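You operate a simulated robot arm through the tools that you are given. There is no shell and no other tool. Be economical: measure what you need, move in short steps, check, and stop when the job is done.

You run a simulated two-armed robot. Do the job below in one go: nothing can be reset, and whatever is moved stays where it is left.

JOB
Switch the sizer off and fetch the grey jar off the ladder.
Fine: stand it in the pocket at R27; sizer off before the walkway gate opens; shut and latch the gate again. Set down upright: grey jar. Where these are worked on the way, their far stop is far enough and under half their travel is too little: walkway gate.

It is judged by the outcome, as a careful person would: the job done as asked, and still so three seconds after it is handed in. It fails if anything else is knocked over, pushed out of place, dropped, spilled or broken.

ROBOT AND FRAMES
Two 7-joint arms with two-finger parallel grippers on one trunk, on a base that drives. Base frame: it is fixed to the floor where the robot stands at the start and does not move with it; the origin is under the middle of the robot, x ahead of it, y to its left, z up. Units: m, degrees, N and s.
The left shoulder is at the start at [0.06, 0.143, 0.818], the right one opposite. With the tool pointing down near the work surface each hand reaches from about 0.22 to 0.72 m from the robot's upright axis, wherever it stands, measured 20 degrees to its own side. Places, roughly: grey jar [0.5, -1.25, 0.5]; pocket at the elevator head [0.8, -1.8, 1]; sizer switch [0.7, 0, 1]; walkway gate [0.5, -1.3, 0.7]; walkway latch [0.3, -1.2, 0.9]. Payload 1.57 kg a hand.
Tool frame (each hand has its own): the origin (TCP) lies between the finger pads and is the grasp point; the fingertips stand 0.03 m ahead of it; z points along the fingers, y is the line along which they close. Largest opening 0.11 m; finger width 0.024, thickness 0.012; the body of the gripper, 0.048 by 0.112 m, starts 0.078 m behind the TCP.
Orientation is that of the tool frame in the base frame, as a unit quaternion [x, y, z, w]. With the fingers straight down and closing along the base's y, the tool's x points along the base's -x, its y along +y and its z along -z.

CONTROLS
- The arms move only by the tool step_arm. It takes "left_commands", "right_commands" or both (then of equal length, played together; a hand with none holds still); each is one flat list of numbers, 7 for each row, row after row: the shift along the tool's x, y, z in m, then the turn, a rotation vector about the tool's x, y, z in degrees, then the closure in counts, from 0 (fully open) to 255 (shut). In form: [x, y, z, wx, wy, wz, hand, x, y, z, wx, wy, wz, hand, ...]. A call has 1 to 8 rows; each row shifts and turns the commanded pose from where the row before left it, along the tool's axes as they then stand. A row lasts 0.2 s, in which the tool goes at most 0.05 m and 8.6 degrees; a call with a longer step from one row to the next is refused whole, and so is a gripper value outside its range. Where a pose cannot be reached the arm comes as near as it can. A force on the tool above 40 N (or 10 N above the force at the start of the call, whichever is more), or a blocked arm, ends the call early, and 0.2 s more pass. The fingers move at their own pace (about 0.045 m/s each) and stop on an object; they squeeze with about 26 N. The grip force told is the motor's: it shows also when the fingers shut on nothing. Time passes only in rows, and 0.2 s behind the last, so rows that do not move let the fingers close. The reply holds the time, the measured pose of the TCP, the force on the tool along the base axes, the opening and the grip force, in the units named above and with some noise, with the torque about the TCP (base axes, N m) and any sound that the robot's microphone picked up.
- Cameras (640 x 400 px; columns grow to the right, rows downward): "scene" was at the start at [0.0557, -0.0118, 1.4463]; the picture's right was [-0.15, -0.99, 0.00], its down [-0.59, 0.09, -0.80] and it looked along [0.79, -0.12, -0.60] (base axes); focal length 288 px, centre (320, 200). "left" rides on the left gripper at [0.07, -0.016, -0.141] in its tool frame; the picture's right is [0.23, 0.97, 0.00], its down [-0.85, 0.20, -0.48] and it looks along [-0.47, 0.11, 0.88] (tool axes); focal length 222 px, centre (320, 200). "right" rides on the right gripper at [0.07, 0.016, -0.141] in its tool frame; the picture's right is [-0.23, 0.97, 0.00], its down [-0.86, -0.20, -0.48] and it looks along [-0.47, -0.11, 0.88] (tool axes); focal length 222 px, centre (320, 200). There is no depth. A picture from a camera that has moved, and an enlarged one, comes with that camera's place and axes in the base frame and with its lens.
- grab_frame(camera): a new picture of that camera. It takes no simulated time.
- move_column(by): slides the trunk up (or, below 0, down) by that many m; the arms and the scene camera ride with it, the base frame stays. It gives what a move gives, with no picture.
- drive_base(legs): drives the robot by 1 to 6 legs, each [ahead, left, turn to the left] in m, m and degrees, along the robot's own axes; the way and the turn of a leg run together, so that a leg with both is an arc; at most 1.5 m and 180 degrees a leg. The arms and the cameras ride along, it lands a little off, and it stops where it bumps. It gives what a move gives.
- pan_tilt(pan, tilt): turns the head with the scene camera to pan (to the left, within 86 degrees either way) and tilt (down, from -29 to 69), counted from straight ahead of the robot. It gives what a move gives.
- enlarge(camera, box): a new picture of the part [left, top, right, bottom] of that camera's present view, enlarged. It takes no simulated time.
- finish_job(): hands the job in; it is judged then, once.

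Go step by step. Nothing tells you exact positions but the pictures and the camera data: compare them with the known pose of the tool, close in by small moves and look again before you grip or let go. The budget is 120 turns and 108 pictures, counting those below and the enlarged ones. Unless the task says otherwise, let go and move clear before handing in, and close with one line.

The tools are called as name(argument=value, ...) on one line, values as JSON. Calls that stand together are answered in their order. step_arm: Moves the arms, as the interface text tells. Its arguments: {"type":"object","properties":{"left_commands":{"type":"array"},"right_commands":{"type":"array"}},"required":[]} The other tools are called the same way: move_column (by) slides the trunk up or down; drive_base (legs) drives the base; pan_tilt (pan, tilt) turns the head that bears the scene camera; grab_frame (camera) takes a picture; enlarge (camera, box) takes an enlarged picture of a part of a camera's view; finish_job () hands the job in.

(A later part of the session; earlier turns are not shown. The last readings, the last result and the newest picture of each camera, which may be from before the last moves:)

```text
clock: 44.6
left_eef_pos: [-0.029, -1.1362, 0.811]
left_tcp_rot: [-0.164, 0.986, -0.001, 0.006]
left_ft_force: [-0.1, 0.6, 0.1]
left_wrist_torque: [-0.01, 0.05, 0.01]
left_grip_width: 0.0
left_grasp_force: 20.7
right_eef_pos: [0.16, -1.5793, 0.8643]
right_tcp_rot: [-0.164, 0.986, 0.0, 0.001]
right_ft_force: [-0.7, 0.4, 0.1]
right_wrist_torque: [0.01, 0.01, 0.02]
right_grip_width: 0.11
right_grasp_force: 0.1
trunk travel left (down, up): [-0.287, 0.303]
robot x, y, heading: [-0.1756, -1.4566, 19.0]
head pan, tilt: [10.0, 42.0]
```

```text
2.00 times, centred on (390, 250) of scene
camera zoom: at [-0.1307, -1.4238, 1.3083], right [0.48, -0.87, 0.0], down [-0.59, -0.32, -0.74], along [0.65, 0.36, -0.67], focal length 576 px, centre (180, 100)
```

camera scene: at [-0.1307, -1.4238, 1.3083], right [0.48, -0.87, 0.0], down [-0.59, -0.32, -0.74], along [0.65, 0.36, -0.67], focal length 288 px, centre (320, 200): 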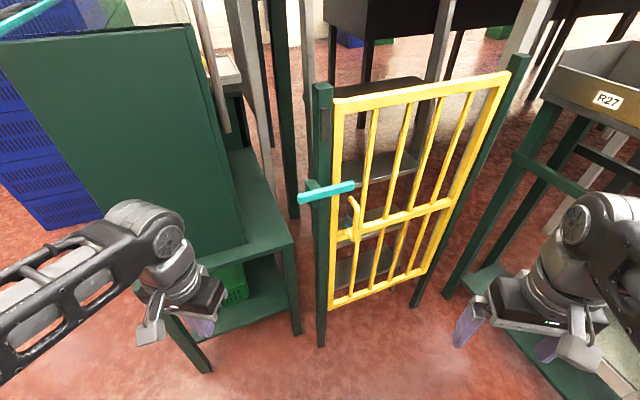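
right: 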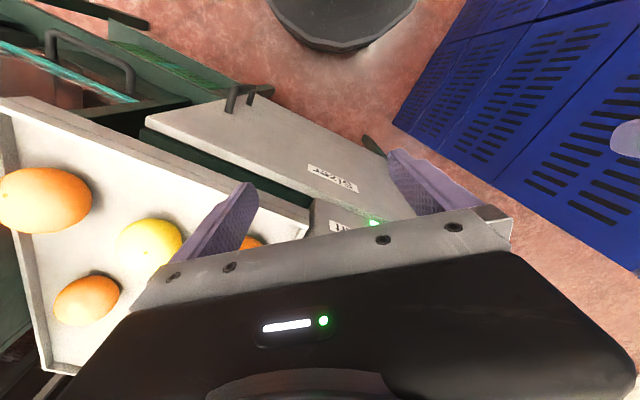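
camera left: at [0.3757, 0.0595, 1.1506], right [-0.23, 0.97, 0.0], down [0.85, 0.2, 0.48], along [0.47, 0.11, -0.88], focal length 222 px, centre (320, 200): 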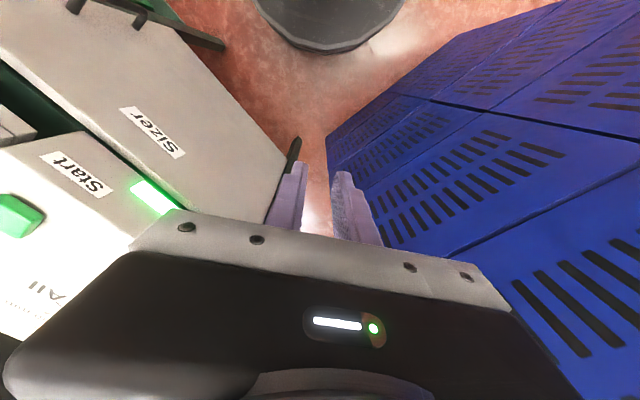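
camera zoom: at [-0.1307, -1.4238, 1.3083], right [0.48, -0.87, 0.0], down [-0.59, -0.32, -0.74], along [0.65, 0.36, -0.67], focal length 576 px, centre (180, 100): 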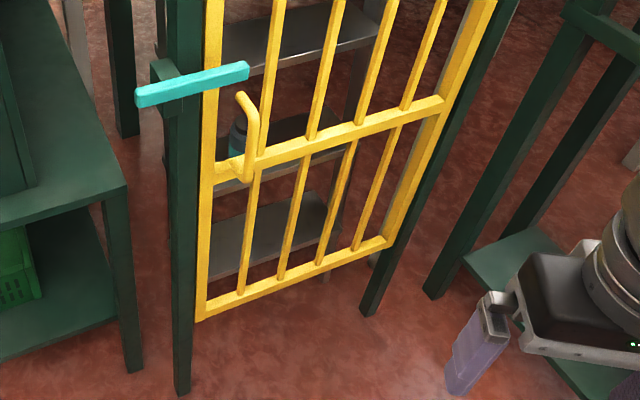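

enlarge(camera="scene", box=[290, 160, 380, 220])

enlarge(camera="scene", box=[330, 180, 420, 240])

```text
6.67 times, centred on (335, 190) of scene
camera zoom: at [-0.1307, -1.4238, 1.3083], right [0.48, -0.87, 0.0], down [-0.59, -0.32, -0.74], along [0.65, 0.36, -0.67], focal length 1918 px, centre (220, 267)
```

zoom: 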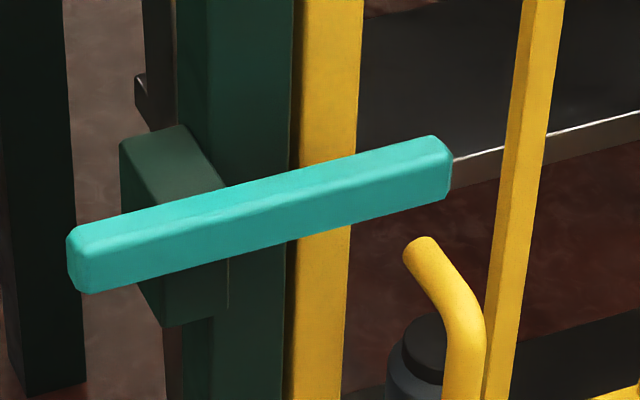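

```text
6.67 times, centred on (375, 210) of scene
camera zoom: at [-0.1307, -1.4238, 1.3083], right [0.48, -0.87, 0.0], down [-0.59, -0.32, -0.74], along [0.65, 0.36, -0.67], focal length 1918 px, centre (-47, 133)
```

zoom: 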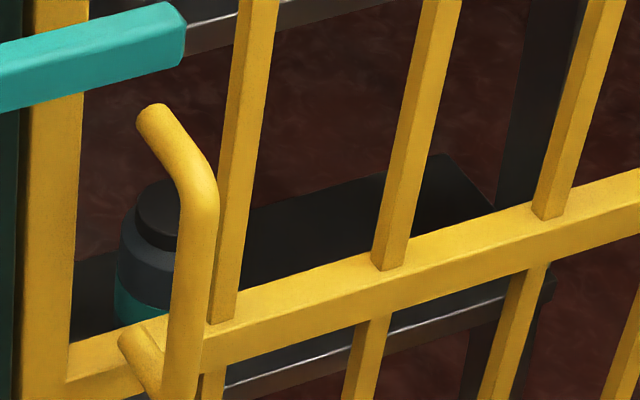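

The latch bar pivots on the post bracket at about (0.26,-1.19). Its long arm crosses the gate, with the right end at about [0.333,-1.25,0.915]. The jar stands on a step behind the gate. I'll bring the left hand in front of it and pitch it horizontal to push the bar up.

move_column(by=0.1)

step_arm(left_commands=[-0.02, -0.04, 0, 0, 0, 0, 255, -0.02, -0.04, 0, 0, 0, 0, 255, -0.02, -0.04, 0, 0, 0, 0, 255, -0.02, -0.04, 0, 0, 0, 0, 255, -0.02, -0.04, 0, 0, 0, 0, 255, -0.02, -0.04, 0, 0, 0, 0, 255, 0, 0, 0, 0, -8.5, 0, 255, 0, 0, 0, 0, -8.5, 0, 255])

step_arm(left_commands=[0, 0, 0, 0, -8.5, 0, 255, 0, 0, 0, 0, -8.5, 0, 255, 0, 0, 0, 0, -8.5, 0, 255, 0, 0, 0, 0, -8.5, 0, 255, 0, 0, 0, 0, -8.5, 0, 255, 0, 0, 0, 0, -8.5, 0, 255, 0, 0, 0, 0, -8.5, 0, 255, 0, 0, 0, 0, -8.5, 0, 255])

```text
clock: 45.9
left_eef_pos: [-0.0299, -1.1357, 0.911]
left_tcp_rot: [-0.165, 0.986, -0.001, 0.006]
left_ft_force: [0.1, 0.9, -0.4]
left_wrist_torque: [0.0, -0.01, 0.0]
left_grip_width: 0.0
left_grasp_force: 21.4
right_eef_pos: [0.1591, -1.5798, 0.9643]
right_tcp_rot: [-0.164, 0.986, 0.0, 0.001]
right_ft_force: [-0.3, 0.3, 0.8]
right_wrist_torque: [0.02, 0.01, 0.01]
right_grip_width: 0.11
right_grasp_force: 0.1
trunk travel left (down, up): [-0.387, 0.203]
robot x, y, heading: [-0.175, -1.4556, 19.2]
head pan, tilt: [10.0, 42.0]
```

```text
clock: 47.7
left_eef_pos: [0.1623, -1.3252, 0.9146]
left_tcp_rot: [-0.163, 0.974, 0.024, 0.153]
left_ft_force: [-0.2, 0.5, 0.4]
left_wrist_torque: [-0.02, -0.02, -0.02]
left_grip_width: 0.0
left_grasp_force: 21.3
right_eef_pos: [0.1599, -1.5784, 0.9635]
right_tcp_rot: [-0.165, 0.986, 0.0, 0.001]
right_ft_force: [0.9, -0.2, -0.1]
right_wrist_torque: [0.0, 0.04, 0.0]
right_grip_width: 0.11
right_grasp_force: 0.1
trunk travel left (down, up): [-0.387, 0.203]
robot x, y, heading: [-0.1729, -1.4537, 18.7]
head pan, tilt: [10.0, 42.0]
```

```text
clock: 49.5
left_eef_pos: [0.2027, -1.3703, 0.9364]
left_tcp_rot: [-0.122, 0.721, 0.111, 0.672]
left_ft_force: [-0.4, 0.5, 1.1]
left_wrist_torque: [-0.02, 0.0, 0.03]
left_grip_width: 0.0002
left_grasp_force: 21.4
left hand out of reach, approached as far as the arm can: row 4, 5, 6, 7, 8
right_eef_pos: [0.1592, -1.5801, 0.9655]
right_tcp_rot: [-0.166, 0.986, 0.001, 0.002]
right_ft_force: [-1.2, -0.8, -0.2]
right_wrist_torque: [0.05, -0.09, 0.0]
right_grip_width: 0.1097
right_grasp_force: 0.1
trunk travel left (down, up): [-0.387, 0.203]
robot x, y, heading: [-0.1759, -1.4533, 18.8]
head pan, tilt: [10.0, 42.0]
```

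The hand is horizontal now but cramped. I'll shift the base to the right and turn a bit so the left arm has room.

drive_base(legs=[[-0.01, -0.225, 0], [0, 0, 16]])

step_arm(left_commands=[0, 0, 0, -8, 0, 0, 255, 0, 0, 0, -8, 0, 0, 255])

pan_tilt(pan=10, tilt=42)

grab_frame(camera="scene")

grab_frame(camera="left")

```text
clock: 52.2
left_eef_pos: [0.2313, -1.495, 0.9362]
left_tcp_rot: [-0.22, 0.699, 0.202, 0.65]
left_ft_force: [0.4, -0.5, 0.5]
left_wrist_torque: [0.0, -0.04, 0.02]
left_grip_width: 0.0
left_grasp_force: 21.1
right_eef_pos: [0.2467, -1.709, 0.9653]
right_tcp_rot: [-0.298, 0.955, 0.0, 0.001]
right_ft_force: [-0.4, 0.0, 0.7]
right_wrist_torque: [-0.02, 0.01, 0.02]
right_grip_width: 0.1099
right_grasp_force: 0.0
trunk travel left (down, up): [-0.387, 0.203]
robot x, y, heading: [-0.1106, -1.6794, 34.6]
head pan, tilt: [10.0, 42.0]
```

```text
clock: 52.8
left_eef_pos: [0.2313, -1.4947, 0.9356]
left_tcp_rot: [-0.308, 0.664, 0.297, 0.613]
left_ft_force: [0.3, -0.4, -0.8]
left_wrist_torque: [-0.01, -0.03, 0.01]
left_grip_width: 0.0
left_grasp_force: 20.9
right_eef_pos: [0.2459, -1.7109, 0.9645]
right_tcp_rot: [-0.298, 0.955, 0.001, 0.0]
right_ft_force: [0.2, 0.2, 0.0]
right_wrist_torque: [0.02, 0.03, -0.04]
right_grip_width: 0.1098
right_grasp_force: 0.0
trunk travel left (down, up): [-0.387, 0.203]
robot x, y, heading: [-0.1104, -1.682, 34.6]
head pan, tilt: [10.0, 42.0]
```

```text
clock: 53.4
left_eef_pos: [0.2311, -1.4957, 0.9364]
left_tcp_rot: [-0.307, 0.665, 0.296, 0.613]
left_ft_force: [-0.5, -1.3, 1.6]
left_wrist_torque: [0.0, -0.01, 0.02]
left_grip_width: 0.0
left_grasp_force: 21.5
right_eef_pos: [0.2471, -1.7088, 0.9634]
right_tcp_rot: [-0.297, 0.955, 0.001, 0.002]
right_ft_force: [0.1, 0.6, -0.1]
right_wrist_torque: [-0.04, 0.0, 0.04]
right_grip_width: 0.11
right_grasp_force: 0.2
trunk travel left (down, up): [-0.387, 0.203]
robot x, y, heading: [-0.1129, -1.6792, 34.5]
head pan, tilt: [10.0, 42.0]
```

```text
72 pictures are left
camera scene: at [-0.0747, -1.637, 1.4083], right [0.7, -0.71, 0.0], down [-0.48, -0.47, -0.74], along [0.53, 0.52, -0.67], focal length 288 px, centre (320, 200)
```

scene: 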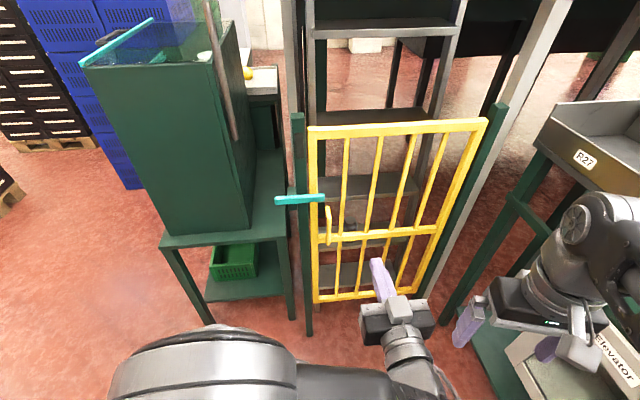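

```text
71 pictures are left
camera left: at [0.15, -1.6174, 0.8775], right [-0.77, 0.61, -0.21], down [-0.41, -0.2, 0.89], along [0.5, 0.77, 0.4], focal length 222 px, centre (320, 200)
```

left: 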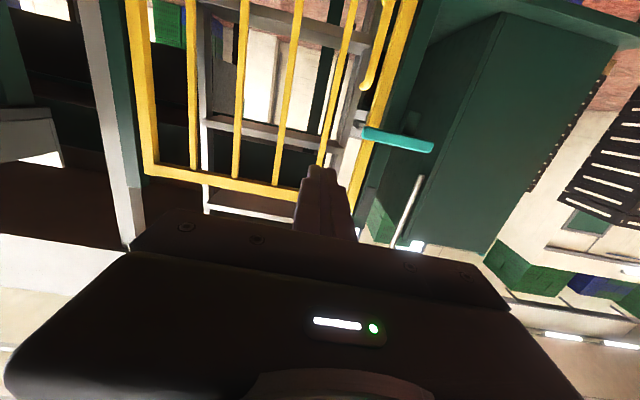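

The new view agrees: the bar's right end is at about [0.327,-1.25,0.915]. I'll line the left hand up beneath the bar's arm, stop short, and look.

step_arm(left_commands=[0.015, 0.036, 0, 0, -4, 0, 255, 0.015, 0.035, 0.02, 0, 0, 0, 255, 0.015, 0.035, 0.02, 0, 0, 0, 255, 0, 0, 0.045, 0, 0, 0, 255, 0, 0, 0.045, 0, 0, 0, 255, 0, 0, 0.04, 0, 0, 0, 255])

grab_frame(camera="scene")

grab_frame(camera="left")

```text
clock: 54.8
left_eef_pos: [0.2818, -1.3171, 0.8911]
left_tcp_rot: [-0.297, 0.643, 0.307, 0.636]
left_ft_force: [-0.9, -0.2, -0.2]
left_wrist_torque: [0.01, -0.02, 0.03]
left_grip_width: 0.0
left_grasp_force: 21.4
left hand out of reach, approached as far as the arm can: row 2, 3
right_eef_pos: [0.2471, -1.7097, 0.9645]
right_tcp_rot: [-0.297, 0.955, 0.0, 0.001]
right_ft_force: [0.0, -0.8, -0.3]
right_wrist_torque: [-0.01, -0.03, 0.01]
right_grip_width: 0.1098
right_grasp_force: 0.1
trunk travel left (down, up): [-0.387, 0.203]
robot x, y, heading: [-0.11, -1.6803, 34.6]
head pan, tilt: [10.0, 42.0]
```

```text
70 pictures are left
camera scene: at [-0.0746, -1.6366, 1.4083], right [0.7, -0.71, 0.0], down [-0.48, -0.47, -0.74], along [0.53, 0.52, -0.67], focal length 288 px, centre (320, 200)
```

scene: 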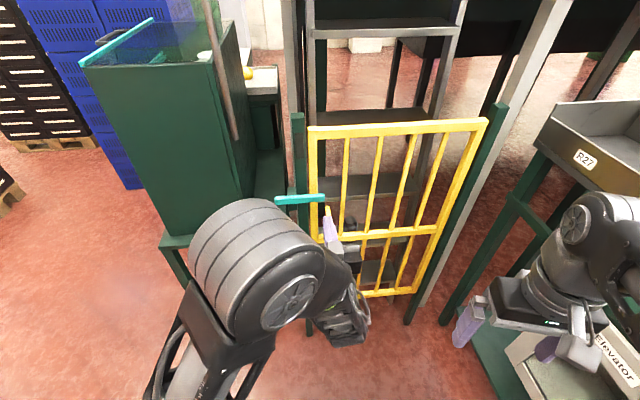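

```text
69 pictures are left
camera left: at [0.2024, -1.4359, 0.8217], right [-0.76, 0.62, -0.21], down [-0.45, -0.25, 0.86], along [0.48, 0.74, 0.47], focal length 222 px, centre (320, 200)
```

left: 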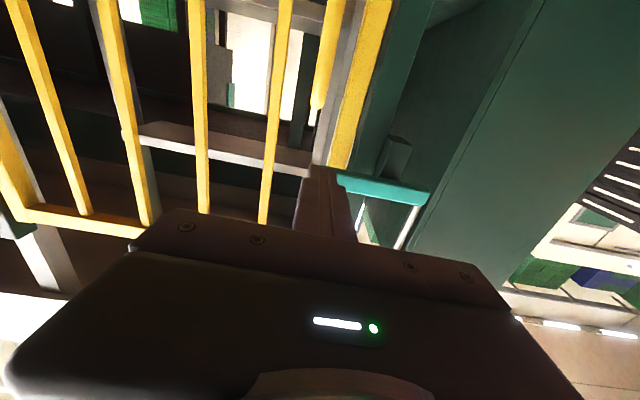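

The finger is nearly lined up. I'll move 3 cm left and 2 cm lower, then forward beneath the bar.

step_arm(left_commands=[0.018, 0.033, 0, 0, 0, 0, 255, 0, 0, 0.035, 0, 0, 0, 255, 0, 0, 0.033, 0, 0, 0, 255])

enlarge(camera="scene", box=[260, 170, 370, 240])

grab_frame(camera="left")

```text
clock: 55.6
left_eef_pos: [0.2974, -1.2441, 0.8724]
left_tcp_rot: [-0.297, 0.643, 0.307, 0.635]
left_ft_force: [0.4, 0.2, -0.2]
left_wrist_torque: [0.01, 0.04, 0.0]
left_grip_width: 0.0
left_grasp_force: 22.0
right_eef_pos: [0.2458, -1.7099, 0.9649]
right_tcp_rot: [-0.297, 0.955, 0.0, 0.001]
right_ft_force: [0.2, -0.1, 0.0]
right_wrist_torque: [0.01, -0.03, 0.02]
right_grip_width: 0.11
right_grasp_force: 0.0
trunk travel left (down, up): [-0.387, 0.203]
robot x, y, heading: [-0.111, -1.6796, 34.6]
head pan, tilt: [10.0, 42.0]
```

```text
5.71 times, centred on (315, 205) of scene
camera zoom: at [-0.0745, -1.6365, 1.4083], right [0.7, -0.71, 0.0], down [-0.48, -0.47, -0.74], along [0.53, 0.52, -0.67], focal length 1644 px, centre (349, 171)
```

zoom: 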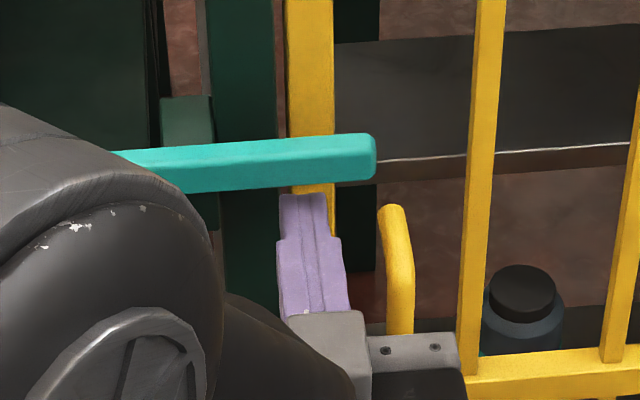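

```text
67 pictures are left
camera left: at [0.2198, -1.3625, 0.8041], right [-0.76, 0.62, -0.21], down [-0.45, -0.25, 0.86], along [0.48, 0.74, 0.46], focal length 222 px, centre (320, 200)
```

left: 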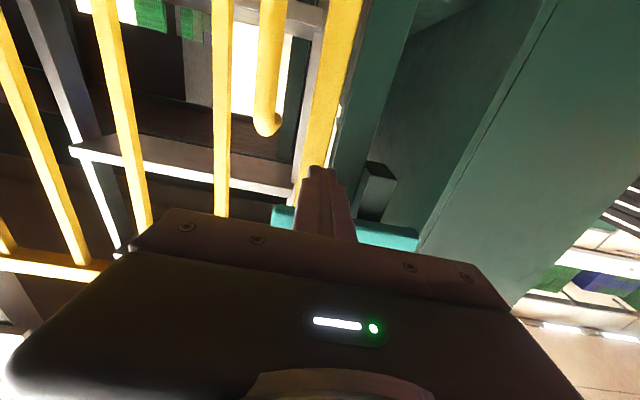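

The finger is under the bar. I'll push up along the arc.

step_arm(left_commands=[-0.018, 0, 0, 0, 0, 0, 255, -0.018, -0.002, 0, 0, 0, 0, 255, -0.016, -0.002, 0, 0, 0, 0, 255])

enlarge(camera="scene", box=[260, 170, 370, 240])

```text
clock: 56.4
left_eef_pos: [0.3019, -1.2466, 0.9258]
left_tcp_rot: [-0.298, 0.642, 0.308, 0.636]
left_ft_force: [0.2, 0.2, -0.2]
left_wrist_torque: [0.01, 0.02, 0.01]
left_grip_width: 0.0
left_grasp_force: 21.0
right_eef_pos: [0.2471, -1.7089, 0.9649]
right_tcp_rot: [-0.297, 0.955, 0.0, 0.0]
right_ft_force: [-1.0, -0.2, 0.3]
right_wrist_torque: [-0.05, 0.0, 0.0]
right_grip_width: 0.1101
right_grasp_force: 0.1
trunk travel left (down, up): [-0.387, 0.203]
robot x, y, heading: [-0.1111, -1.6756, 34.5]
head pan, tilt: [10.0, 42.0]
```

```text
5.71 times, centred on (315, 205) of scene
camera zoom: at [-0.0748, -1.6368, 1.4083], right [0.7, -0.71, 0.0], down [-0.48, -0.47, -0.74], along [0.53, 0.52, -0.67], focal length 1644 px, centre (349, 171)
```

zoom: 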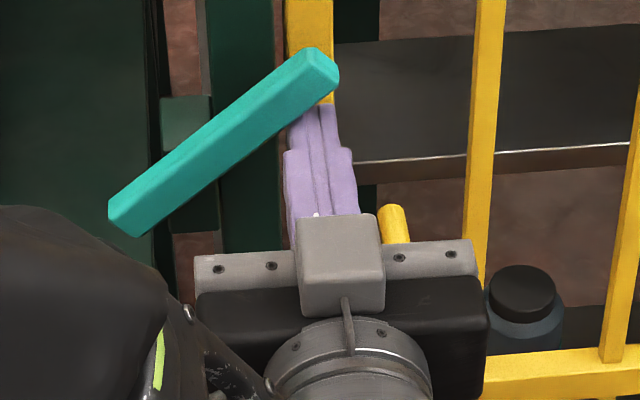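

The bar swings up easily. I'll continue until it is upright.

step_arm(left_commands=[-0.025, 0.015, 0, 0, 0, 0, 255, -0.017, 0.018, 0, 0, 0, 0, 255, -0.006, 0.016, 0, 0, 0, 0, 255, 0, 0.01, 0, 0, 0, 0, 255])

enlarge(camera="scene", box=[260, 150, 370, 220])

```text
clock: 57.2
left_eef_pos: [0.2784, -1.2293, 0.9692]
left_tcp_rot: [-0.285, 0.654, 0.295, 0.636]
left_ft_force: [13.5, -4.7, -5.4]
left_wrist_torque: [-0.02, 0.15, -0.16]
left_grip_width: 0.0
left_grasp_force: 21.0
right_eef_pos: [0.2478, -1.7106, 0.9641]
right_tcp_rot: [-0.295, 0.955, 0.0, 0.0]
right_ft_force: [-0.4, 0.7, -0.3]
right_wrist_torque: [-0.01, 0.02, 0.02]
right_grip_width: 0.1099
right_grasp_force: 0.1
trunk travel left (down, up): [-0.387, 0.203]
robot x, y, heading: [-0.1051, -1.6784, 34.4]
head pan, tilt: [10.0, 42.0]
stopped in row 4 (left hand): the force on the tool passed its limit (the readings are from after the stop); the commanded pose is now the measured one
```

```text
5.71 times, centred on (315, 185) of scene
camera zoom: at [-0.0725, -1.6364, 1.4083], right [0.7, -0.72, 0.0], down [-0.48, -0.47, -0.74], along [0.53, 0.52, -0.67], focal length 1644 px, centre (349, 286)
```

zoom: 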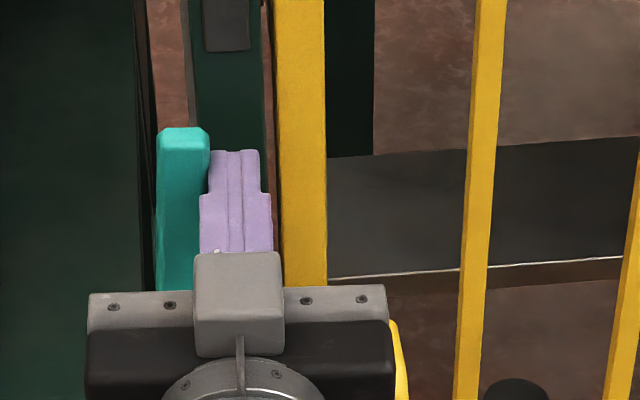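

The bar is upright at its stop. I'll back the finger off and see whether it stays.

step_arm(left_commands=[0, -0.015, 0, 0, 0, 0, 255, 0, 0, -0.04, 0, 0, 0, 255, 0, 0, -0.04, 0, 0, 0, 255, 0, -0.01, -0.03, 0, 0, 0, 255, 0, 0, 0, 0, 0, 0, 255])

grab_frame(camera="scene")

enlarge(camera="scene", box=[260, 150, 370, 220])

```text
clock: 58.4
left_eef_pos: [0.2378, -1.3253, 0.9745]
left_tcp_rot: [-0.289, 0.651, 0.299, 0.635]
left_ft_force: [0.3, -0.4, 0.5]
left_wrist_torque: [0.02, 0.01, 0.01]
left_grip_width: 0.0
left_grasp_force: 21.2
left hand out of reach, approached as far as the arm can: row 3, 4
right_eef_pos: [0.2476, -1.7093, 0.9635]
right_tcp_rot: [-0.296, 0.955, 0.001, 0.001]
right_ft_force: [0.1, 0.1, 0.4]
right_wrist_torque: [0.01, -0.02, 0.03]
right_grip_width: 0.1098
right_grasp_force: 0.1
trunk travel left (down, up): [-0.387, 0.203]
robot x, y, heading: [-0.1064, -1.6822, 34.4]
head pan, tilt: [10.0, 42.0]
```

```text
64 pictures are left
camera scene: at [-0.074, -1.6373, 1.4083], right [0.7, -0.71, 0.0], down [-0.48, -0.47, -0.74], along [0.53, 0.52, -0.67], focal length 288 px, centre (320, 200)
```

scene: 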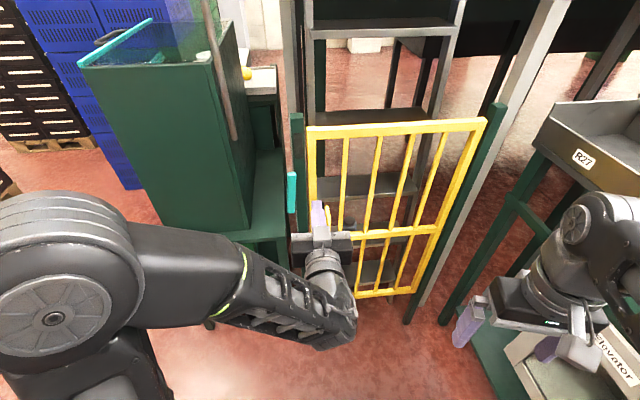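

```text
5.71 times, centred on (315, 185) of scene
camera zoom: at [-0.074, -1.6373, 1.4083], right [0.7, -0.71, 0.0], down [-0.48, -0.47, -0.74], along [0.53, 0.52, -0.67], focal length 1644 px, centre (349, 286)
```

zoom: 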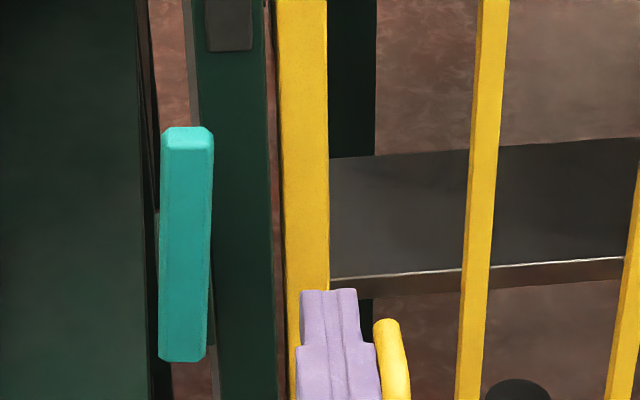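

The latch stays up. Next is pulling the gate by its handle, whose tube is at about (0.338,-1.263) with z from 0.78 to 0.86. I'll back up a little so the gate can swing clear of the robot, opening the left gripper as I go.

drive_base(legs=[[-0.18, 0, 0]])

step_arm(left_commands=[0.03, 0, 0, 0, 0, 0, 120, 0.03, 0, 0.03, 0, 0, 0, 120, 0.03, 0, 0.03, 0, 0, 0, 120, 0.03, 0, 0.03, 0, 0, 0, 120, 0, 0, 0, 0, 0, 0, 120])

grab_frame(camera="scene")

grab_frame(camera="left")

```text
clock: 59.9
left_eef_pos: [0.0899, -1.4292, 0.9752]
left_tcp_rot: [-0.289, 0.65, 0.298, 0.636]
left_ft_force: [0.4, -0.7, 0.0]
left_wrist_torque: [-0.02, 0.0, 0.0]
left_grip_width: 0.0
left_grasp_force: 21.3
right_eef_pos: [0.0973, -1.8147, 0.9652]
right_tcp_rot: [-0.294, 0.956, 0.0, 0.002]
right_ft_force: [0.1, 0.0, -0.2]
right_wrist_torque: [0.02, -0.01, -0.01]
right_grip_width: 0.1099
right_grasp_force: 0.1
trunk travel left (down, up): [-0.387, 0.203]
robot x, y, heading: [-0.259, -1.7805, 34.5]
head pan, tilt: [10.0, 42.0]
```

```text
clock: 61.1
left_eef_pos: [0.1446, -1.3613, 0.8541]
left_tcp_rot: [-0.288, 0.651, 0.298, 0.636]
left_ft_force: [-0.4, 0.8, 0.1]
left_wrist_torque: [-0.02, 0.0, -0.02]
left_grip_width: 0.0582
left_grasp_force: 0.0
right_eef_pos: [0.0972, -1.8118, 0.9646]
right_tcp_rot: [-0.295, 0.955, 0.0, 0.001]
right_ft_force: [0.3, 0.1, 1.0]
right_wrist_torque: [0.0, 0.04, 0.01]
right_grip_width: 0.11
right_grasp_force: 0.1
trunk travel left (down, up): [-0.387, 0.203]
robot x, y, heading: [-0.2539, -1.7835, 34.4]
head pan, tilt: [10.0, 42.0]
```

```text
62 pictures are left
camera scene: at [-0.2234, -1.7393, 1.4083], right [0.7, -0.72, 0.0], down [-0.48, -0.47, -0.74], along [0.53, 0.52, -0.67], focal length 288 px, centre (320, 200)
```

scene: 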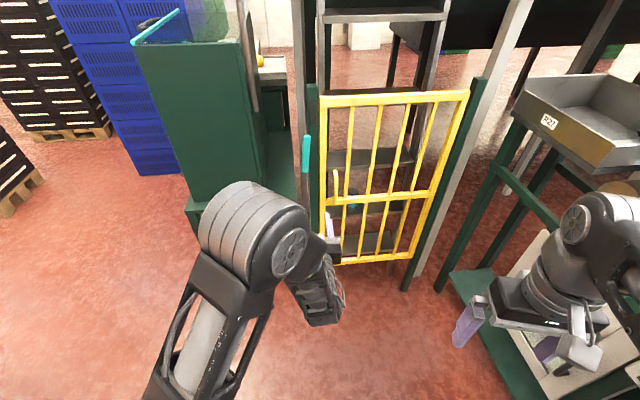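

```text
61 pictures are left
camera left: at [0.0633, -1.4769, 0.7866], right [-0.74, 0.64, -0.21], down [-0.44, -0.23, 0.87], along [0.51, 0.73, 0.46], focal length 222 px, centre (320, 200)
```

left: 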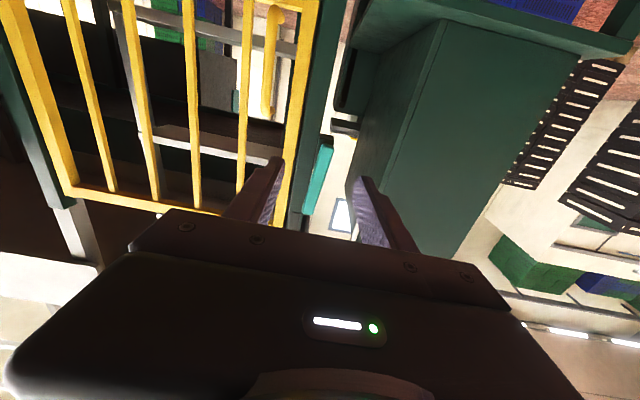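

The handle tube checks out at (0.338,-1.263) with z 0.73–0.84. I'll align with it and approach.

step_arm(left_commands=[0.03, -0.039, 0, 0, 0, 0, 120, 0.034, -0.036, 0, 0, 0, 0, 120, 0, -0.006, 0.045, 0, 0, 0, 120, 0, 0, 0.045, 0, 0, 0, 120, 0, 0, 0.045, 0, 0, 0, 120])

grab_frame(camera="left")

enlarge(camera="scene", box=[270, 140, 400, 240])

```text
clock: 62.3
left_eef_pos: [0.2942, -1.3096, 0.784]
left_tcp_rot: [-0.288, 0.651, 0.299, 0.635]
left_ft_force: [-0.2, 0.5, -0.5]
left_wrist_torque: [0.01, -0.02, 0.01]
left_grip_width: 0.0585
left_grasp_force: 0.1
right_eef_pos: [0.098, -1.8125, 0.9649]
right_tcp_rot: [-0.295, 0.955, 0.0, 0.001]
right_ft_force: [-0.1, 0.9, -0.3]
right_wrist_torque: [-0.02, -0.01, 0.03]
right_grip_width: 0.11
right_grasp_force: 0.1
trunk travel left (down, up): [-0.387, 0.203]
robot x, y, heading: [-0.2584, -1.7793, 34.4]
head pan, tilt: [10.0, 42.0]
```

```text
60 pictures are left
camera left: at [0.2116, -1.4256, 0.7171], right [-0.74, 0.64, -0.21], down [-0.44, -0.23, 0.87], along [0.51, 0.73, 0.46], focal length 222 px, centre (320, 200)
```

left: 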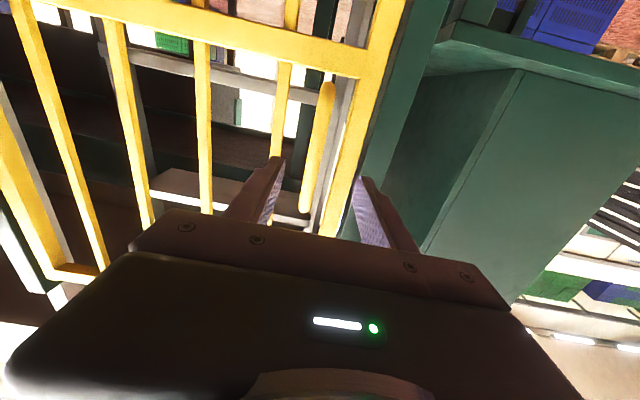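

```text
4.00 times, centred on (335, 190) of scene
camera zoom: at [-0.2233, -1.7391, 1.4083], right [0.7, -0.72, 0.0], down [-0.48, -0.47, -0.74], along [0.53, 0.52, -0.67], focal length 1151 px, centre (260, 240)
```

zoom: 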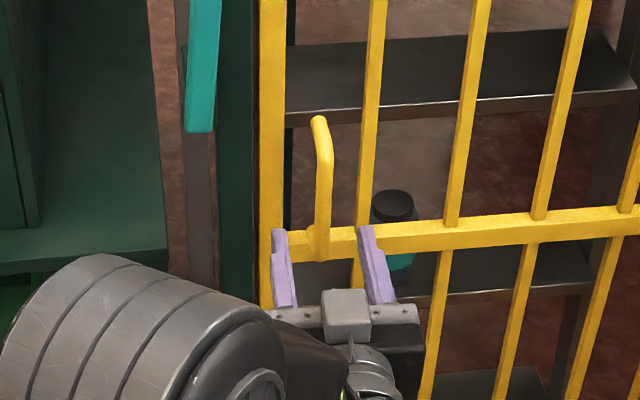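

The handle is between the open fingers. I'll go in 5.5 cm and close.

step_arm(left_commands=[-0.012, -0.002, 0.028, 0, 0, 0, 120, 0, 0, 0.027, 0, 0, 0, 120, 0, 0, 0, 0, 0, 0, 255, 0, 0, 0, 0, 0, 0, 255, 0, 0, 0, 0, 0, 0, 255])

enlarge(camera="scene", box=[270, 140, 400, 240])

```text
clock: 63.5
left_eef_pos: [0.3355, -1.2716, 0.7985]
left_tcp_rot: [-0.288, 0.652, 0.297, 0.636]
left_ft_force: [7.6, -4.7, 0.0]
left_wrist_torque: [-0.31, -0.2, -0.11]
left_grip_width: 0.0141
left_grasp_force: 15.2
right_eef_pos: [0.0971, -1.8136, 0.9637]
right_tcp_rot: [-0.294, 0.956, 0.001, 0.001]
right_ft_force: [-0.3, -0.4, -0.5]
right_wrist_torque: [0.03, 0.0, 0.02]
right_grip_width: 0.1096
right_grasp_force: 0.0
trunk travel left (down, up): [-0.387, 0.203]
robot x, y, heading: [-0.2579, -1.7787, 34.4]
head pan, tilt: [10.0, 42.0]
```

```text
4.00 times, centred on (335, 190) of scene
camera zoom: at [-0.2226, -1.7396, 1.4083], right [0.7, -0.72, 0.0], down [-0.48, -0.47, -0.74], along [0.53, 0.52, -0.67], focal length 1151 px, centre (260, 240)
```

zoom: 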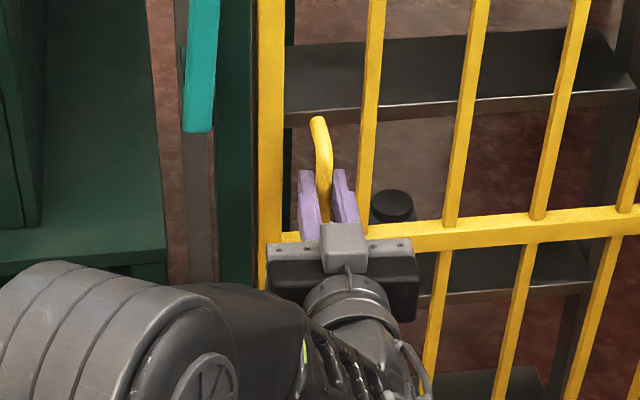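

The handle is gripped. I'll pull along the gate's arc.

step_arm(left_commands=[0, -0.0095, -0.036, -5, 0, 0, 255, 0, -0.0095, -0.036, -5, 0, 0, 255, 0, -0.0095, -0.036, -5, 0, 0, 255])

grab_frame(camera="scene")

```text
clock: 64.3
left_eef_pos: [0.2926, -1.3753, 0.799]
left_tcp_rot: [-0.368, 0.607, 0.38, 0.593]
left_ft_force: [10.4, -3.9, -1.6]
left_wrist_torque: [-0.58, -0.5, -0.27]
left_grip_width: 0.0143
left_grasp_force: 30.9
right_eef_pos: [0.0974, -1.8138, 0.9637]
right_tcp_rot: [-0.294, 0.956, 0.001, 0.0]
right_ft_force: [-0.1, -0.3, -0.4]
right_wrist_torque: [0.0, -0.01, 0.01]
right_grip_width: 0.11
right_grasp_force: 0.0
trunk travel left (down, up): [-0.387, 0.203]
robot x, y, heading: [-0.2582, -1.7814, 34.4]
head pan, tilt: [10.0, 42.0]
```

```text
57 pictures are left
camera scene: at [-0.2223, -1.7401, 1.4082], right [0.7, -0.72, 0.0], down [-0.48, -0.47, -0.74], along [0.53, 0.52, -0.67], focal length 288 px, centre (320, 200)
```

scene: 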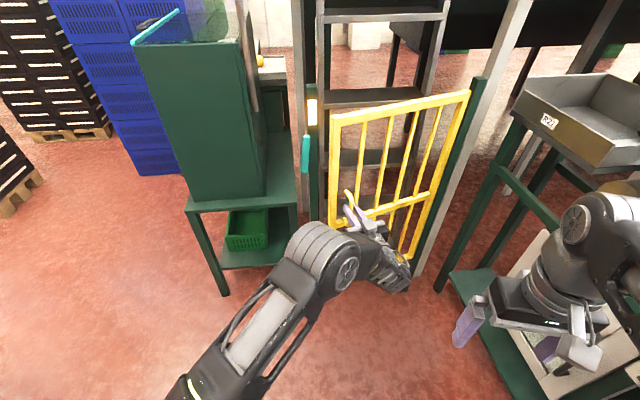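

It's opening, about 15° so far. Continuing.

step_arm(left_commands=[0, -0.014, -0.036, -5, 0, 0, 255, 0, -0.011, -0.036, -5, 0, 0, 255, 0, -0.011, -0.036, -5, 0, 0, 255])

step_arm(left_commands=[0, -0.011, -0.036, -5, 0, 0, 255, 0, -0.011, -0.036, -5, 0, 0, 255])

grab_frame(camera="scene")

```text
clock: 65.2
left_eef_pos: [0.2802, -1.4822, 0.7991]
left_tcp_rot: [-0.445, 0.55, 0.458, 0.538]
left_ft_force: [-1.8, -0.6, 1.0]
left_wrist_torque: [0.59, -0.9, 0.0]
left_grip_width: 0.0141
left_grasp_force: 30.7
right_eef_pos: [0.0954, -1.8209, 0.9616]
right_tcp_rot: [-0.295, 0.955, -0.009, -0.008]
right_ft_force: [9.7, -10.6, 3.5]
right_wrist_torque: [-0.02, -0.1, -0.36]
right_grip_width: 0.0972
right_grasp_force: 0.0
trunk travel left (down, up): [-0.387, 0.203]
robot x, y, heading: [-0.2587, -1.7835, 34.3]
head pan, tilt: [10.0, 42.0]
stopped in row 3 (right hand): the force on the tool passed its limit (the readings are from after the stop); the commanded pose is now the measured one
```

```text
clock: 65.5
left_eef_pos: [0.282, -1.4865, 0.7984]
left_tcp_rot: [-0.459, 0.542, 0.466, 0.528]
left_ft_force: [2.2, -0.3, -1.3]
left_wrist_torque: [0.77, -0.84, -0.03]
left_grip_width: 0.0143
left_grasp_force: 30.3
left hand out of reach, approached as far as the arm can: row 1
right_eef_pos: [0.0921, -1.8287, 0.9575]
right_tcp_rot: [-0.296, 0.955, -0.018, -0.021]
right_ft_force: [12.2, -18.2, 8.6]
right_wrist_torque: [0.04, -0.07, -0.2]
right_grip_width: 0.091
right_grasp_force: 0.0
trunk travel left (down, up): [-0.387, 0.203]
robot x, y, heading: [-0.2599, -1.7835, 34.5]
head pan, tilt: [10.0, 42.0]
stopped in row 1 (right hand): the force on the tool passed its limit (the readings are from after the stop); the commanded pose is now the measured one
```

```text
56 pictures are left
camera scene: at [-0.2236, -1.7396, 1.4083], right [0.7, -0.72, 0.0], down [-0.48, -0.47, -0.74], along [0.53, 0.52, -0.67], focal length 288 px, centre (320, 200)
```

scene: 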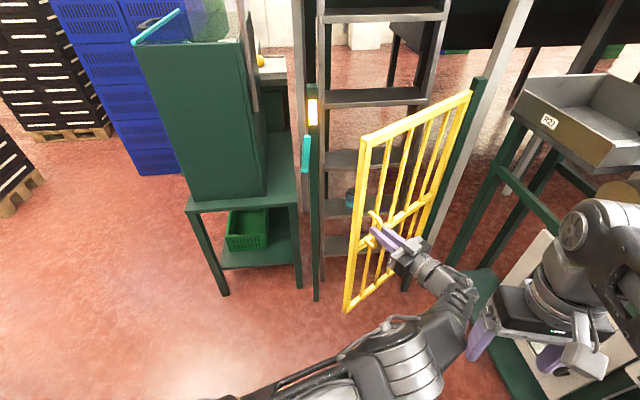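

The left elbow pressed against the right hand, and the gate is at about 38°. I'll lift the right hand clear first, then let go of the handle.

step_arm(right_commands=[0.02, -0.03, -0.02, 0, 0, 0, 0, 0, -0.03, -0.035, 0, 0, 0, 0, 0, 0, -0.045, 0, 0, 0, 0, 0, 0, -0.045, 0, 0, 0, 0, 0, 0, -0.03, 0, 0, 0, 0])

step_arm(left_commands=[0, 0, 0, 0, 0, 0, 110, 0, 0, 0, 0, 0, 0, 110, 0, 0, 0, 0, 0, 0, 110, 0, 0, -0.04, 0, 0, 0, 110, 0, 0, -0.04, 0, 0, 0, 110])

grab_frame(camera="scene")

```text
clock: 66.7
left_eef_pos: [0.2828, -1.487, 0.7991]
left_tcp_rot: [-0.459, 0.543, 0.466, 0.527]
left_ft_force: [2.2, 0.3, -2.5]
left_wrist_torque: [0.39, -0.8, 0.01]
left_grip_width: 0.0141
left_grasp_force: 30.8
right_eef_pos: [0.0908, -1.8267, 0.9553]
right_tcp_rot: [-0.297, 0.954, -0.018, -0.022]
right_ft_force: [9.4, -22.9, 12.5]
right_wrist_torque: [0.13, 0.1, 0.05]
right_grip_width: 0.0884
right_grasp_force: 0.0
right hand out of reach, approached as far as the arm can: row 1, 2, 3, 4, 5
trunk travel left (down, up): [-0.387, 0.203]
robot x, y, heading: [-0.2548, -1.7834, 34.3]
head pan, tilt: [10.0, 42.0]
```

```text
clock: 67.6
left_eef_pos: [0.2795, -1.4936, 0.8022]
left_tcp_rot: [-0.462, 0.541, 0.468, 0.525]
left_ft_force: [-0.2, 0.5, 0.0]
left_wrist_torque: [-0.01, 0.03, 0.04]
left_grip_width: 0.0628
left_grasp_force: 0.1
right_eef_pos: [0.0874, -1.8341, 0.9543]
right_tcp_rot: [-0.3, 0.953, -0.027, -0.033]
right_ft_force: [13.6, -19.6, 1.5]
right_wrist_torque: [-0.33, -0.22, -0.24]
right_grip_width: 0.0886
right_grasp_force: 0.0
trunk travel left (down, up): [-0.387, 0.203]
robot x, y, heading: [-0.2557, -1.7847, 34.2]
head pan, tilt: [10.0, 42.0]
stopped in row 4 (right hand): the force on the tool passed its limit (the readings are from after the stop); the commanded pose is now the measured one
```

```text
55 pictures are left
camera scene: at [-0.2239, -1.7395, 1.4083], right [0.7, -0.72, 0.0], down [-0.48, -0.47, -0.74], along [0.53, 0.52, -0.67], focal length 288 px, centre (320, 200)
```

scene: 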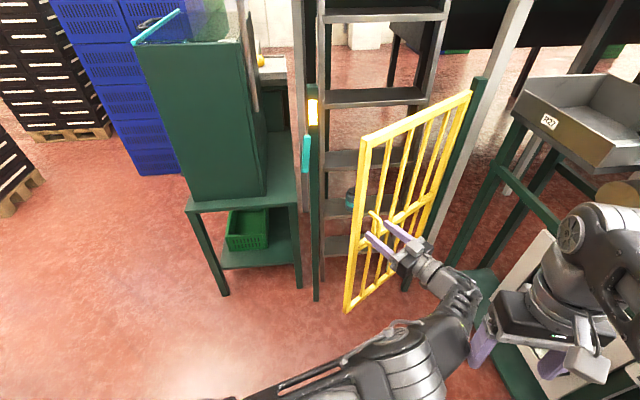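

step_arm(right_commands=[-0.02, -0.03, 0, 0, 0, 0, 0, -0.02, -0.03, 0.0, 0, 0, 0, 0])

```text
clock: 67.9
left_eef_pos: [0.2782, -1.49, 0.7987]
left_tcp_rot: [-0.461, 0.54, 0.47, 0.524]
left_ft_force: [0.8, -0.2, -0.6]
left_wrist_torque: [0.0, -0.02, -0.01]
left_grip_width: 0.0628
left_grasp_force: 0.1
right_eef_pos: [0.0917, -1.8352, 0.95]
right_tcp_rot: [-0.3, 0.953, -0.029, -0.037]
right_ft_force: [12.3, -11.1, -5.5]
right_wrist_torque: [-0.49, -0.36, -0.4]
right_grip_width: 0.0957
right_grasp_force: 0.0
trunk travel left (down, up): [-0.387, 0.203]
robot x, y, heading: [-0.2596, -1.7809, 34.3]
head pan, tilt: [10.0, 42.0]
stopped in row 1 (right hand): the force on the tool passed its limit (the readings are from after the stop); the commanded pose is now the measured one
```

step_arm(right_commands=[0, -0.015, 0, 0, 0, 0, 0, 0, -0.03, 0.0, 0, 0, 0, 0, 0, -0.03, 0.0, 0, 0, 0, 0])

```text
clock: 68.7
left_eef_pos: [0.2781, -1.4907, 0.7984]
left_tcp_rot: [-0.461, 0.541, 0.47, 0.523]
left_ft_force: [0.0, -0.3, 0.0]
left_wrist_torque: [-0.01, 0.03, -0.01]
left_grip_width: 0.0624
left_grasp_force: 0.0
right_eef_pos: [0.1404, -1.8912, 0.9414]
right_tcp_rot: [-0.302, 0.952, -0.026, -0.038]
right_ft_force: [0.7, 0.0, 1.9]
right_wrist_torque: [0.01, -0.03, -0.04]
right_grip_width: 0.1098
right_grasp_force: 0.1
right hand out of reach, approached as far as the arm can: row 1
trunk travel left (down, up): [-0.387, 0.203]
robot x, y, heading: [-0.2593, -1.7811, 34.1]
head pan, tilt: [10.0, 42.0]
```

The hands are free of each other. I'll retreat the left hand from the handle and turn it back.

step_arm(left_commands=[0, 0, -0.025, 0, 0, 0, 110, 0, 0, -0.025, 0, 0, 0, 110, 0, 0.01, -0.02, 6, 0, 0, 110, 0, 0.02, -0.02, 8, 0, 0, 110, 0, 0.03, -0.02, 8, 0, 0, 110])

grab_frame(camera="scene")

```text
clock: 69.8
left_eef_pos: [0.2022, -1.4571, 0.76]
left_tcp_rot: [-0.454, 0.575, 0.461, 0.501]
left_ft_force: [-0.4, -0.8, -0.3]
left_wrist_torque: [0.03, 0.0, 0.0]
left_grip_width: 0.0625
left_grasp_force: 0.1
right_eef_pos: [0.1404, -1.8924, 0.9423]
right_tcp_rot: [-0.303, 0.952, -0.028, -0.038]
right_ft_force: [0.7, -0.4, -0.3]
right_wrist_torque: [0.05, 0.02, 0.02]
right_grip_width: 0.11
right_grasp_force: 0.0
trunk travel left (down, up): [-0.387, 0.203]
robot x, y, heading: [-0.2599, -1.7799, 34.1]
head pan, tilt: [10.0, 42.0]
stopped in row 5 (left hand): the arm was blocked; the commanded pose is now the measured one
```

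```text
54 pictures are left
camera scene: at [-0.2238, -1.7398, 1.4083], right [0.7, -0.72, 0.0], down [-0.48, -0.47, -0.74], along [0.53, 0.52, -0.67], focal length 288 px, centre (320, 200)
```

scene: 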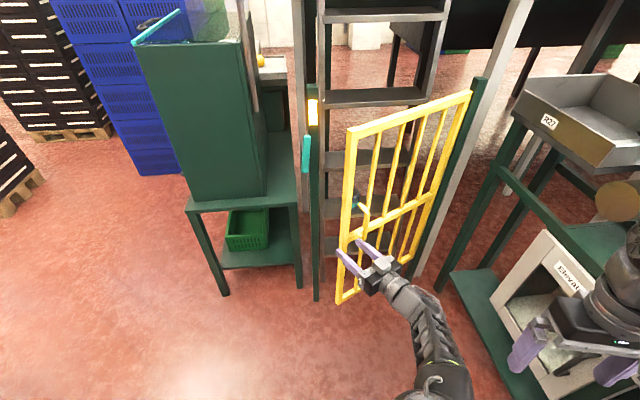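

The gate has relaxed to about 28°. I'll close the left fingers, move the hand clear to the left, and reposition so I can push the gate further open from its inner side.

step_arm(left_commands=[0, 0.03, -0.02, 0, 0, 0, 255, 0, 0.04, 0, 0, 0, 0, 255, 0, 0.03, 0, 5, 0, 0, 255])

drive_base(legs=[[0.07, 0.33, 0], [0, 0, -30]])

pan_tilt(pan=5, tilt=42)

grab_frame(camera="scene")

```text
clock: 70.4
left_eef_pos: [0.0886, -1.392, 0.7395]
left_tcp_rot: [-0.504, 0.556, 0.498, 0.435]
left_ft_force: [0.5, 1.1, 0.3]
left_wrist_torque: [-0.01, -0.04, 0.01]
left_grip_width: 0.0044
left_grasp_force: 0.3
right_eef_pos: [0.1393, -1.8926, 0.9413]
right_tcp_rot: [-0.3, 0.953, -0.027, -0.038]
right_ft_force: [-0.5, 0.3, -0.2]
right_wrist_torque: [-0.02, 0.0, 0.01]
right_grip_width: 0.1101
right_grasp_force: 0.0
trunk travel left (down, up): [-0.387, 0.203]
robot x, y, heading: [-0.2591, -1.7822, 34.5]
head pan, tilt: [10.0, 42.0]
stopped in row 3 (left hand): the arm was blocked; the commanded pose is now the measured one
```

```text
clock: 74.0
left_eef_pos: [0.1094, -1.3071, 0.7409]
left_tcp_rot: [-0.347, 0.665, 0.372, 0.546]
left_ft_force: [0.5, 0.0, 0.2]
left_wrist_torque: [0.02, -0.05, 0.0]
left_grip_width: 0.0001
left_grasp_force: 21.2
right_eef_pos: [-0.0845, -1.7689, 0.9405]
right_tcp_rot: [-0.055, 0.997, -0.016, -0.043]
right_ft_force: [-0.8, -0.1, -0.8]
right_wrist_torque: [0.0, -0.02, -0.04]
right_grip_width: 0.11
right_grasp_force: 0.1
trunk travel left (down, up): [-0.387, 0.203]
robot x, y, heading: [-0.3779, -1.4851, 5.5]
head pan, tilt: [10.0, 42.0]
```

```text
clock: 74.7
left_eef_pos: [0.1103, -1.3079, 0.7387]
left_tcp_rot: [-0.349, 0.665, 0.373, 0.545]
left_ft_force: [-0.3, 0.9, 0.3]
left_wrist_torque: [-0.03, -0.03, 0.01]
left_grip_width: 0.0
left_grasp_force: 21.7
right_eef_pos: [-0.0859, -1.7695, 0.9415]
right_tcp_rot: [-0.055, 0.997, -0.016, -0.044]
right_ft_force: [0.1, 1.0, -0.2]
right_wrist_torque: [-0.03, 0.0, -0.01]
right_grip_width: 0.11
right_grasp_force: 0.1
trunk travel left (down, up): [-0.387, 0.203]
robot x, y, heading: [-0.3827, -1.482, 5.7]
head pan, tilt: [5.0, 42.0]
```

```text
53 pictures are left
camera scene: at [-0.3293, -1.4667, 1.4083], right [0.18, -0.98, 0.0], down [-0.66, -0.12, -0.74], along [0.73, 0.14, -0.67], focal length 288 px, centre (320, 200)
```

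scene: 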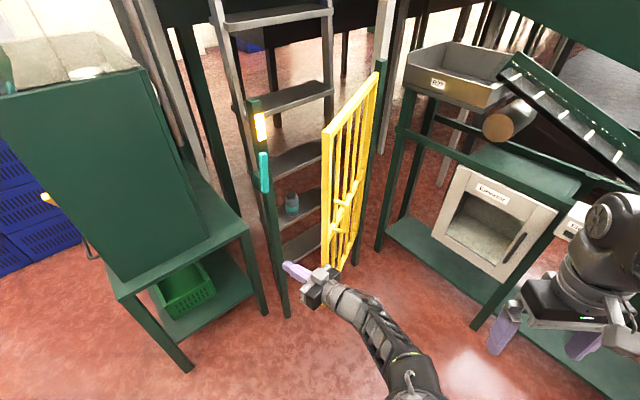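

I have a clear view now. The jar stands on a step with its lid at about [0.578,-1.166,0.58], and the gate's free edge is at about (0.28,-1.36). I'll turn the left hand to point more forward and reach in behind the gate edge.

step_arm(left_commands=[0, 0, 0, 8, 0, 0, 255, 0, 0, 0, 8, 0, 0, 255, 0, 0, 0, 8, 0, 0, 255, 0, 0, 0, 8, 0, 0, 255, 0, 0, 0, 8, 0, 0, 255])

grab_frame(camera="scene")

```text
clock: 75.3
left_eef_pos: [0.103, -1.2581, 0.7118]
left_tcp_rot: [-0.375, 0.72, 0.279, 0.514]
left_ft_force: [0.0, 0.3, 0.0]
left_wrist_torque: [0.0, 0.0, 0.02]
left_grip_width: 0.0001
left_grasp_force: 20.5
right_eef_pos: [-0.0864, -1.7684, 0.9392]
right_tcp_rot: [-0.054, 0.997, -0.014, -0.047]
right_ft_force: [0.6, -0.4, -0.5]
right_wrist_torque: [0.0, -0.01, -0.04]
right_grip_width: 0.1099
right_grasp_force: 0.1
trunk travel left (down, up): [-0.387, 0.203]
robot x, y, heading: [-0.3805, -1.4808, 5.7]
head pan, tilt: [5.0, 42.0]
stopped in row 3 (left hand): the arm was blocked; the commanded pose is now the measured one
```

```text
52 pictures are left
camera scene: at [-0.3291, -1.4668, 1.4083], right [0.18, -0.98, 0.0], down [-0.66, -0.12, -0.74], along [0.73, 0.14, -0.67], focal length 288 px, centre (320, 200)
```

scene: 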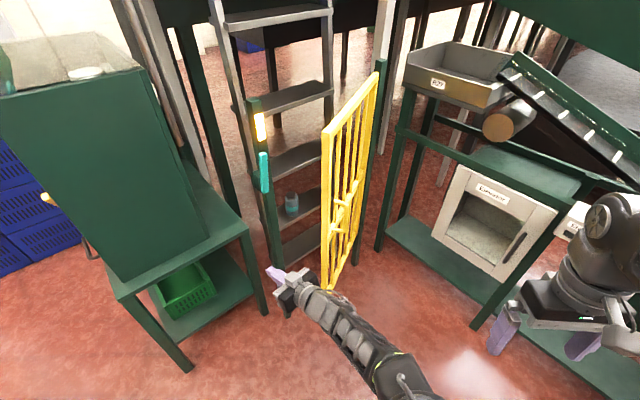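

The arm is wrapped up near a limit. I'll extend outward while un-twisting more gently.

step_arm(left_commands=[-0.012, -0.033, 0.018, 0, -4, 0, 255, -0.012, -0.033, 0.018, 0, -4, 0, 255, -0.012, -0.033, 0.02, 4, -4, 0, 255, -0.01, -0.03, 0.025, 5, -3, 0, 255])

grab_frame(camera="scene")

```text
clock: 76.3
left_eef_pos: [0.2619, -1.261, 0.7411]
left_tcp_rot: [-0.285, 0.668, 0.27, 0.632]
left_ft_force: [0.1, -0.2, -0.3]
left_wrist_torque: [0.0, 0.0, 0.02]
left_grip_width: 0.0001
left_grasp_force: 21.4
right_eef_pos: [-0.0851, -1.7687, 0.9396]
right_tcp_rot: [-0.055, 0.997, -0.014, -0.047]
right_ft_force: [-0.9, 0.1, -0.6]
right_wrist_torque: [0.01, -0.03, 0.01]
right_grip_width: 0.11
right_grasp_force: 0.1
trunk travel left (down, up): [-0.387, 0.203]
robot x, y, heading: [-0.3803, -1.4806, 5.5]
head pan, tilt: [5.0, 42.0]
```

```text
51 pictures are left
camera scene: at [-0.3291, -1.4665, 1.4083], right [0.18, -0.98, 0.0], down [-0.66, -0.12, -0.74], along [0.73, 0.14, -0.67], focal length 288 px, centre (320, 200)
```

scene: 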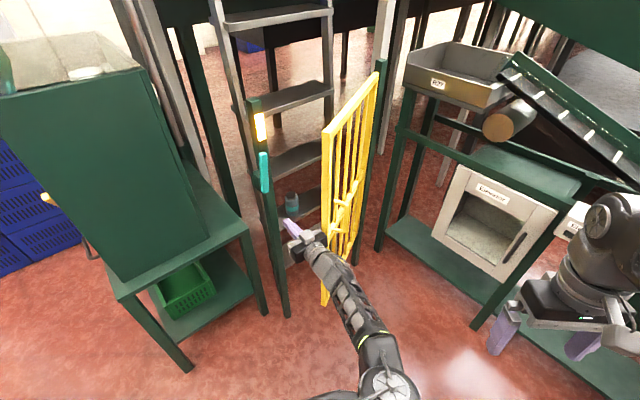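

step_arm(left_commands=[0, -0.0216, 0.0208, 8, 0, 0, 255, 0, -0.0185, 0.0236, 8, 0, 0, 255, 0, -0.015, 0.026, 8, 0, 0, 255, 0, -0.011, 0.028, 5, 0, 0, 255])

grab_frame(camera="scene")

```text
clock: 77.3
left_eef_pos: [0.449, -1.3276, 0.7318]
left_tcp_rot: [-0.121, 0.715, 0.098, 0.681]
left_ft_force: [0.2, 0.5, 0.6]
left_wrist_torque: [0.02, 0.04, 0.03]
left_grip_width: 0.0
left_grasp_force: 21.2
left hand out of reach, approached as far as the arm can: row 2, 3, 4
right_eef_pos: [-0.0857, -1.7691, 0.9404]
right_tcp_rot: [-0.053, 0.997, -0.015, -0.047]
right_ft_force: [0.1, -0.7, 0.8]
right_wrist_torque: [0.01, -0.02, 0.05]
right_grip_width: 0.1102
right_grasp_force: 0.0
trunk travel left (down, up): [-0.387, 0.203]
robot x, y, heading: [-0.3812, -1.482, 5.7]
head pan, tilt: [5.0, 42.0]
```

```text
50 pictures are left
camera scene: at [-0.329, -1.4664, 1.4082], right [0.18, -0.98, 0.0], down [-0.66, -0.12, -0.74], along [0.73, 0.14, -0.67], focal length 288 px, centre (320, 200)
```

scene: 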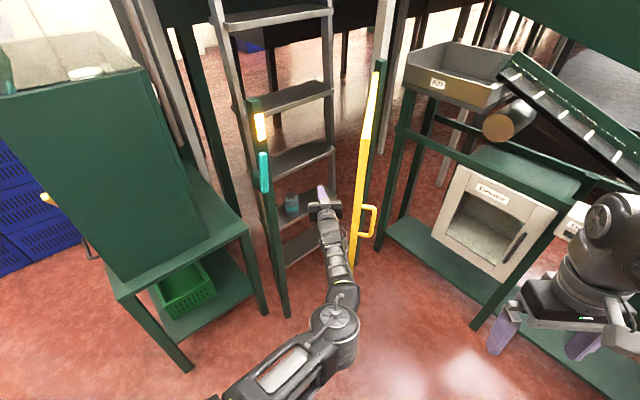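

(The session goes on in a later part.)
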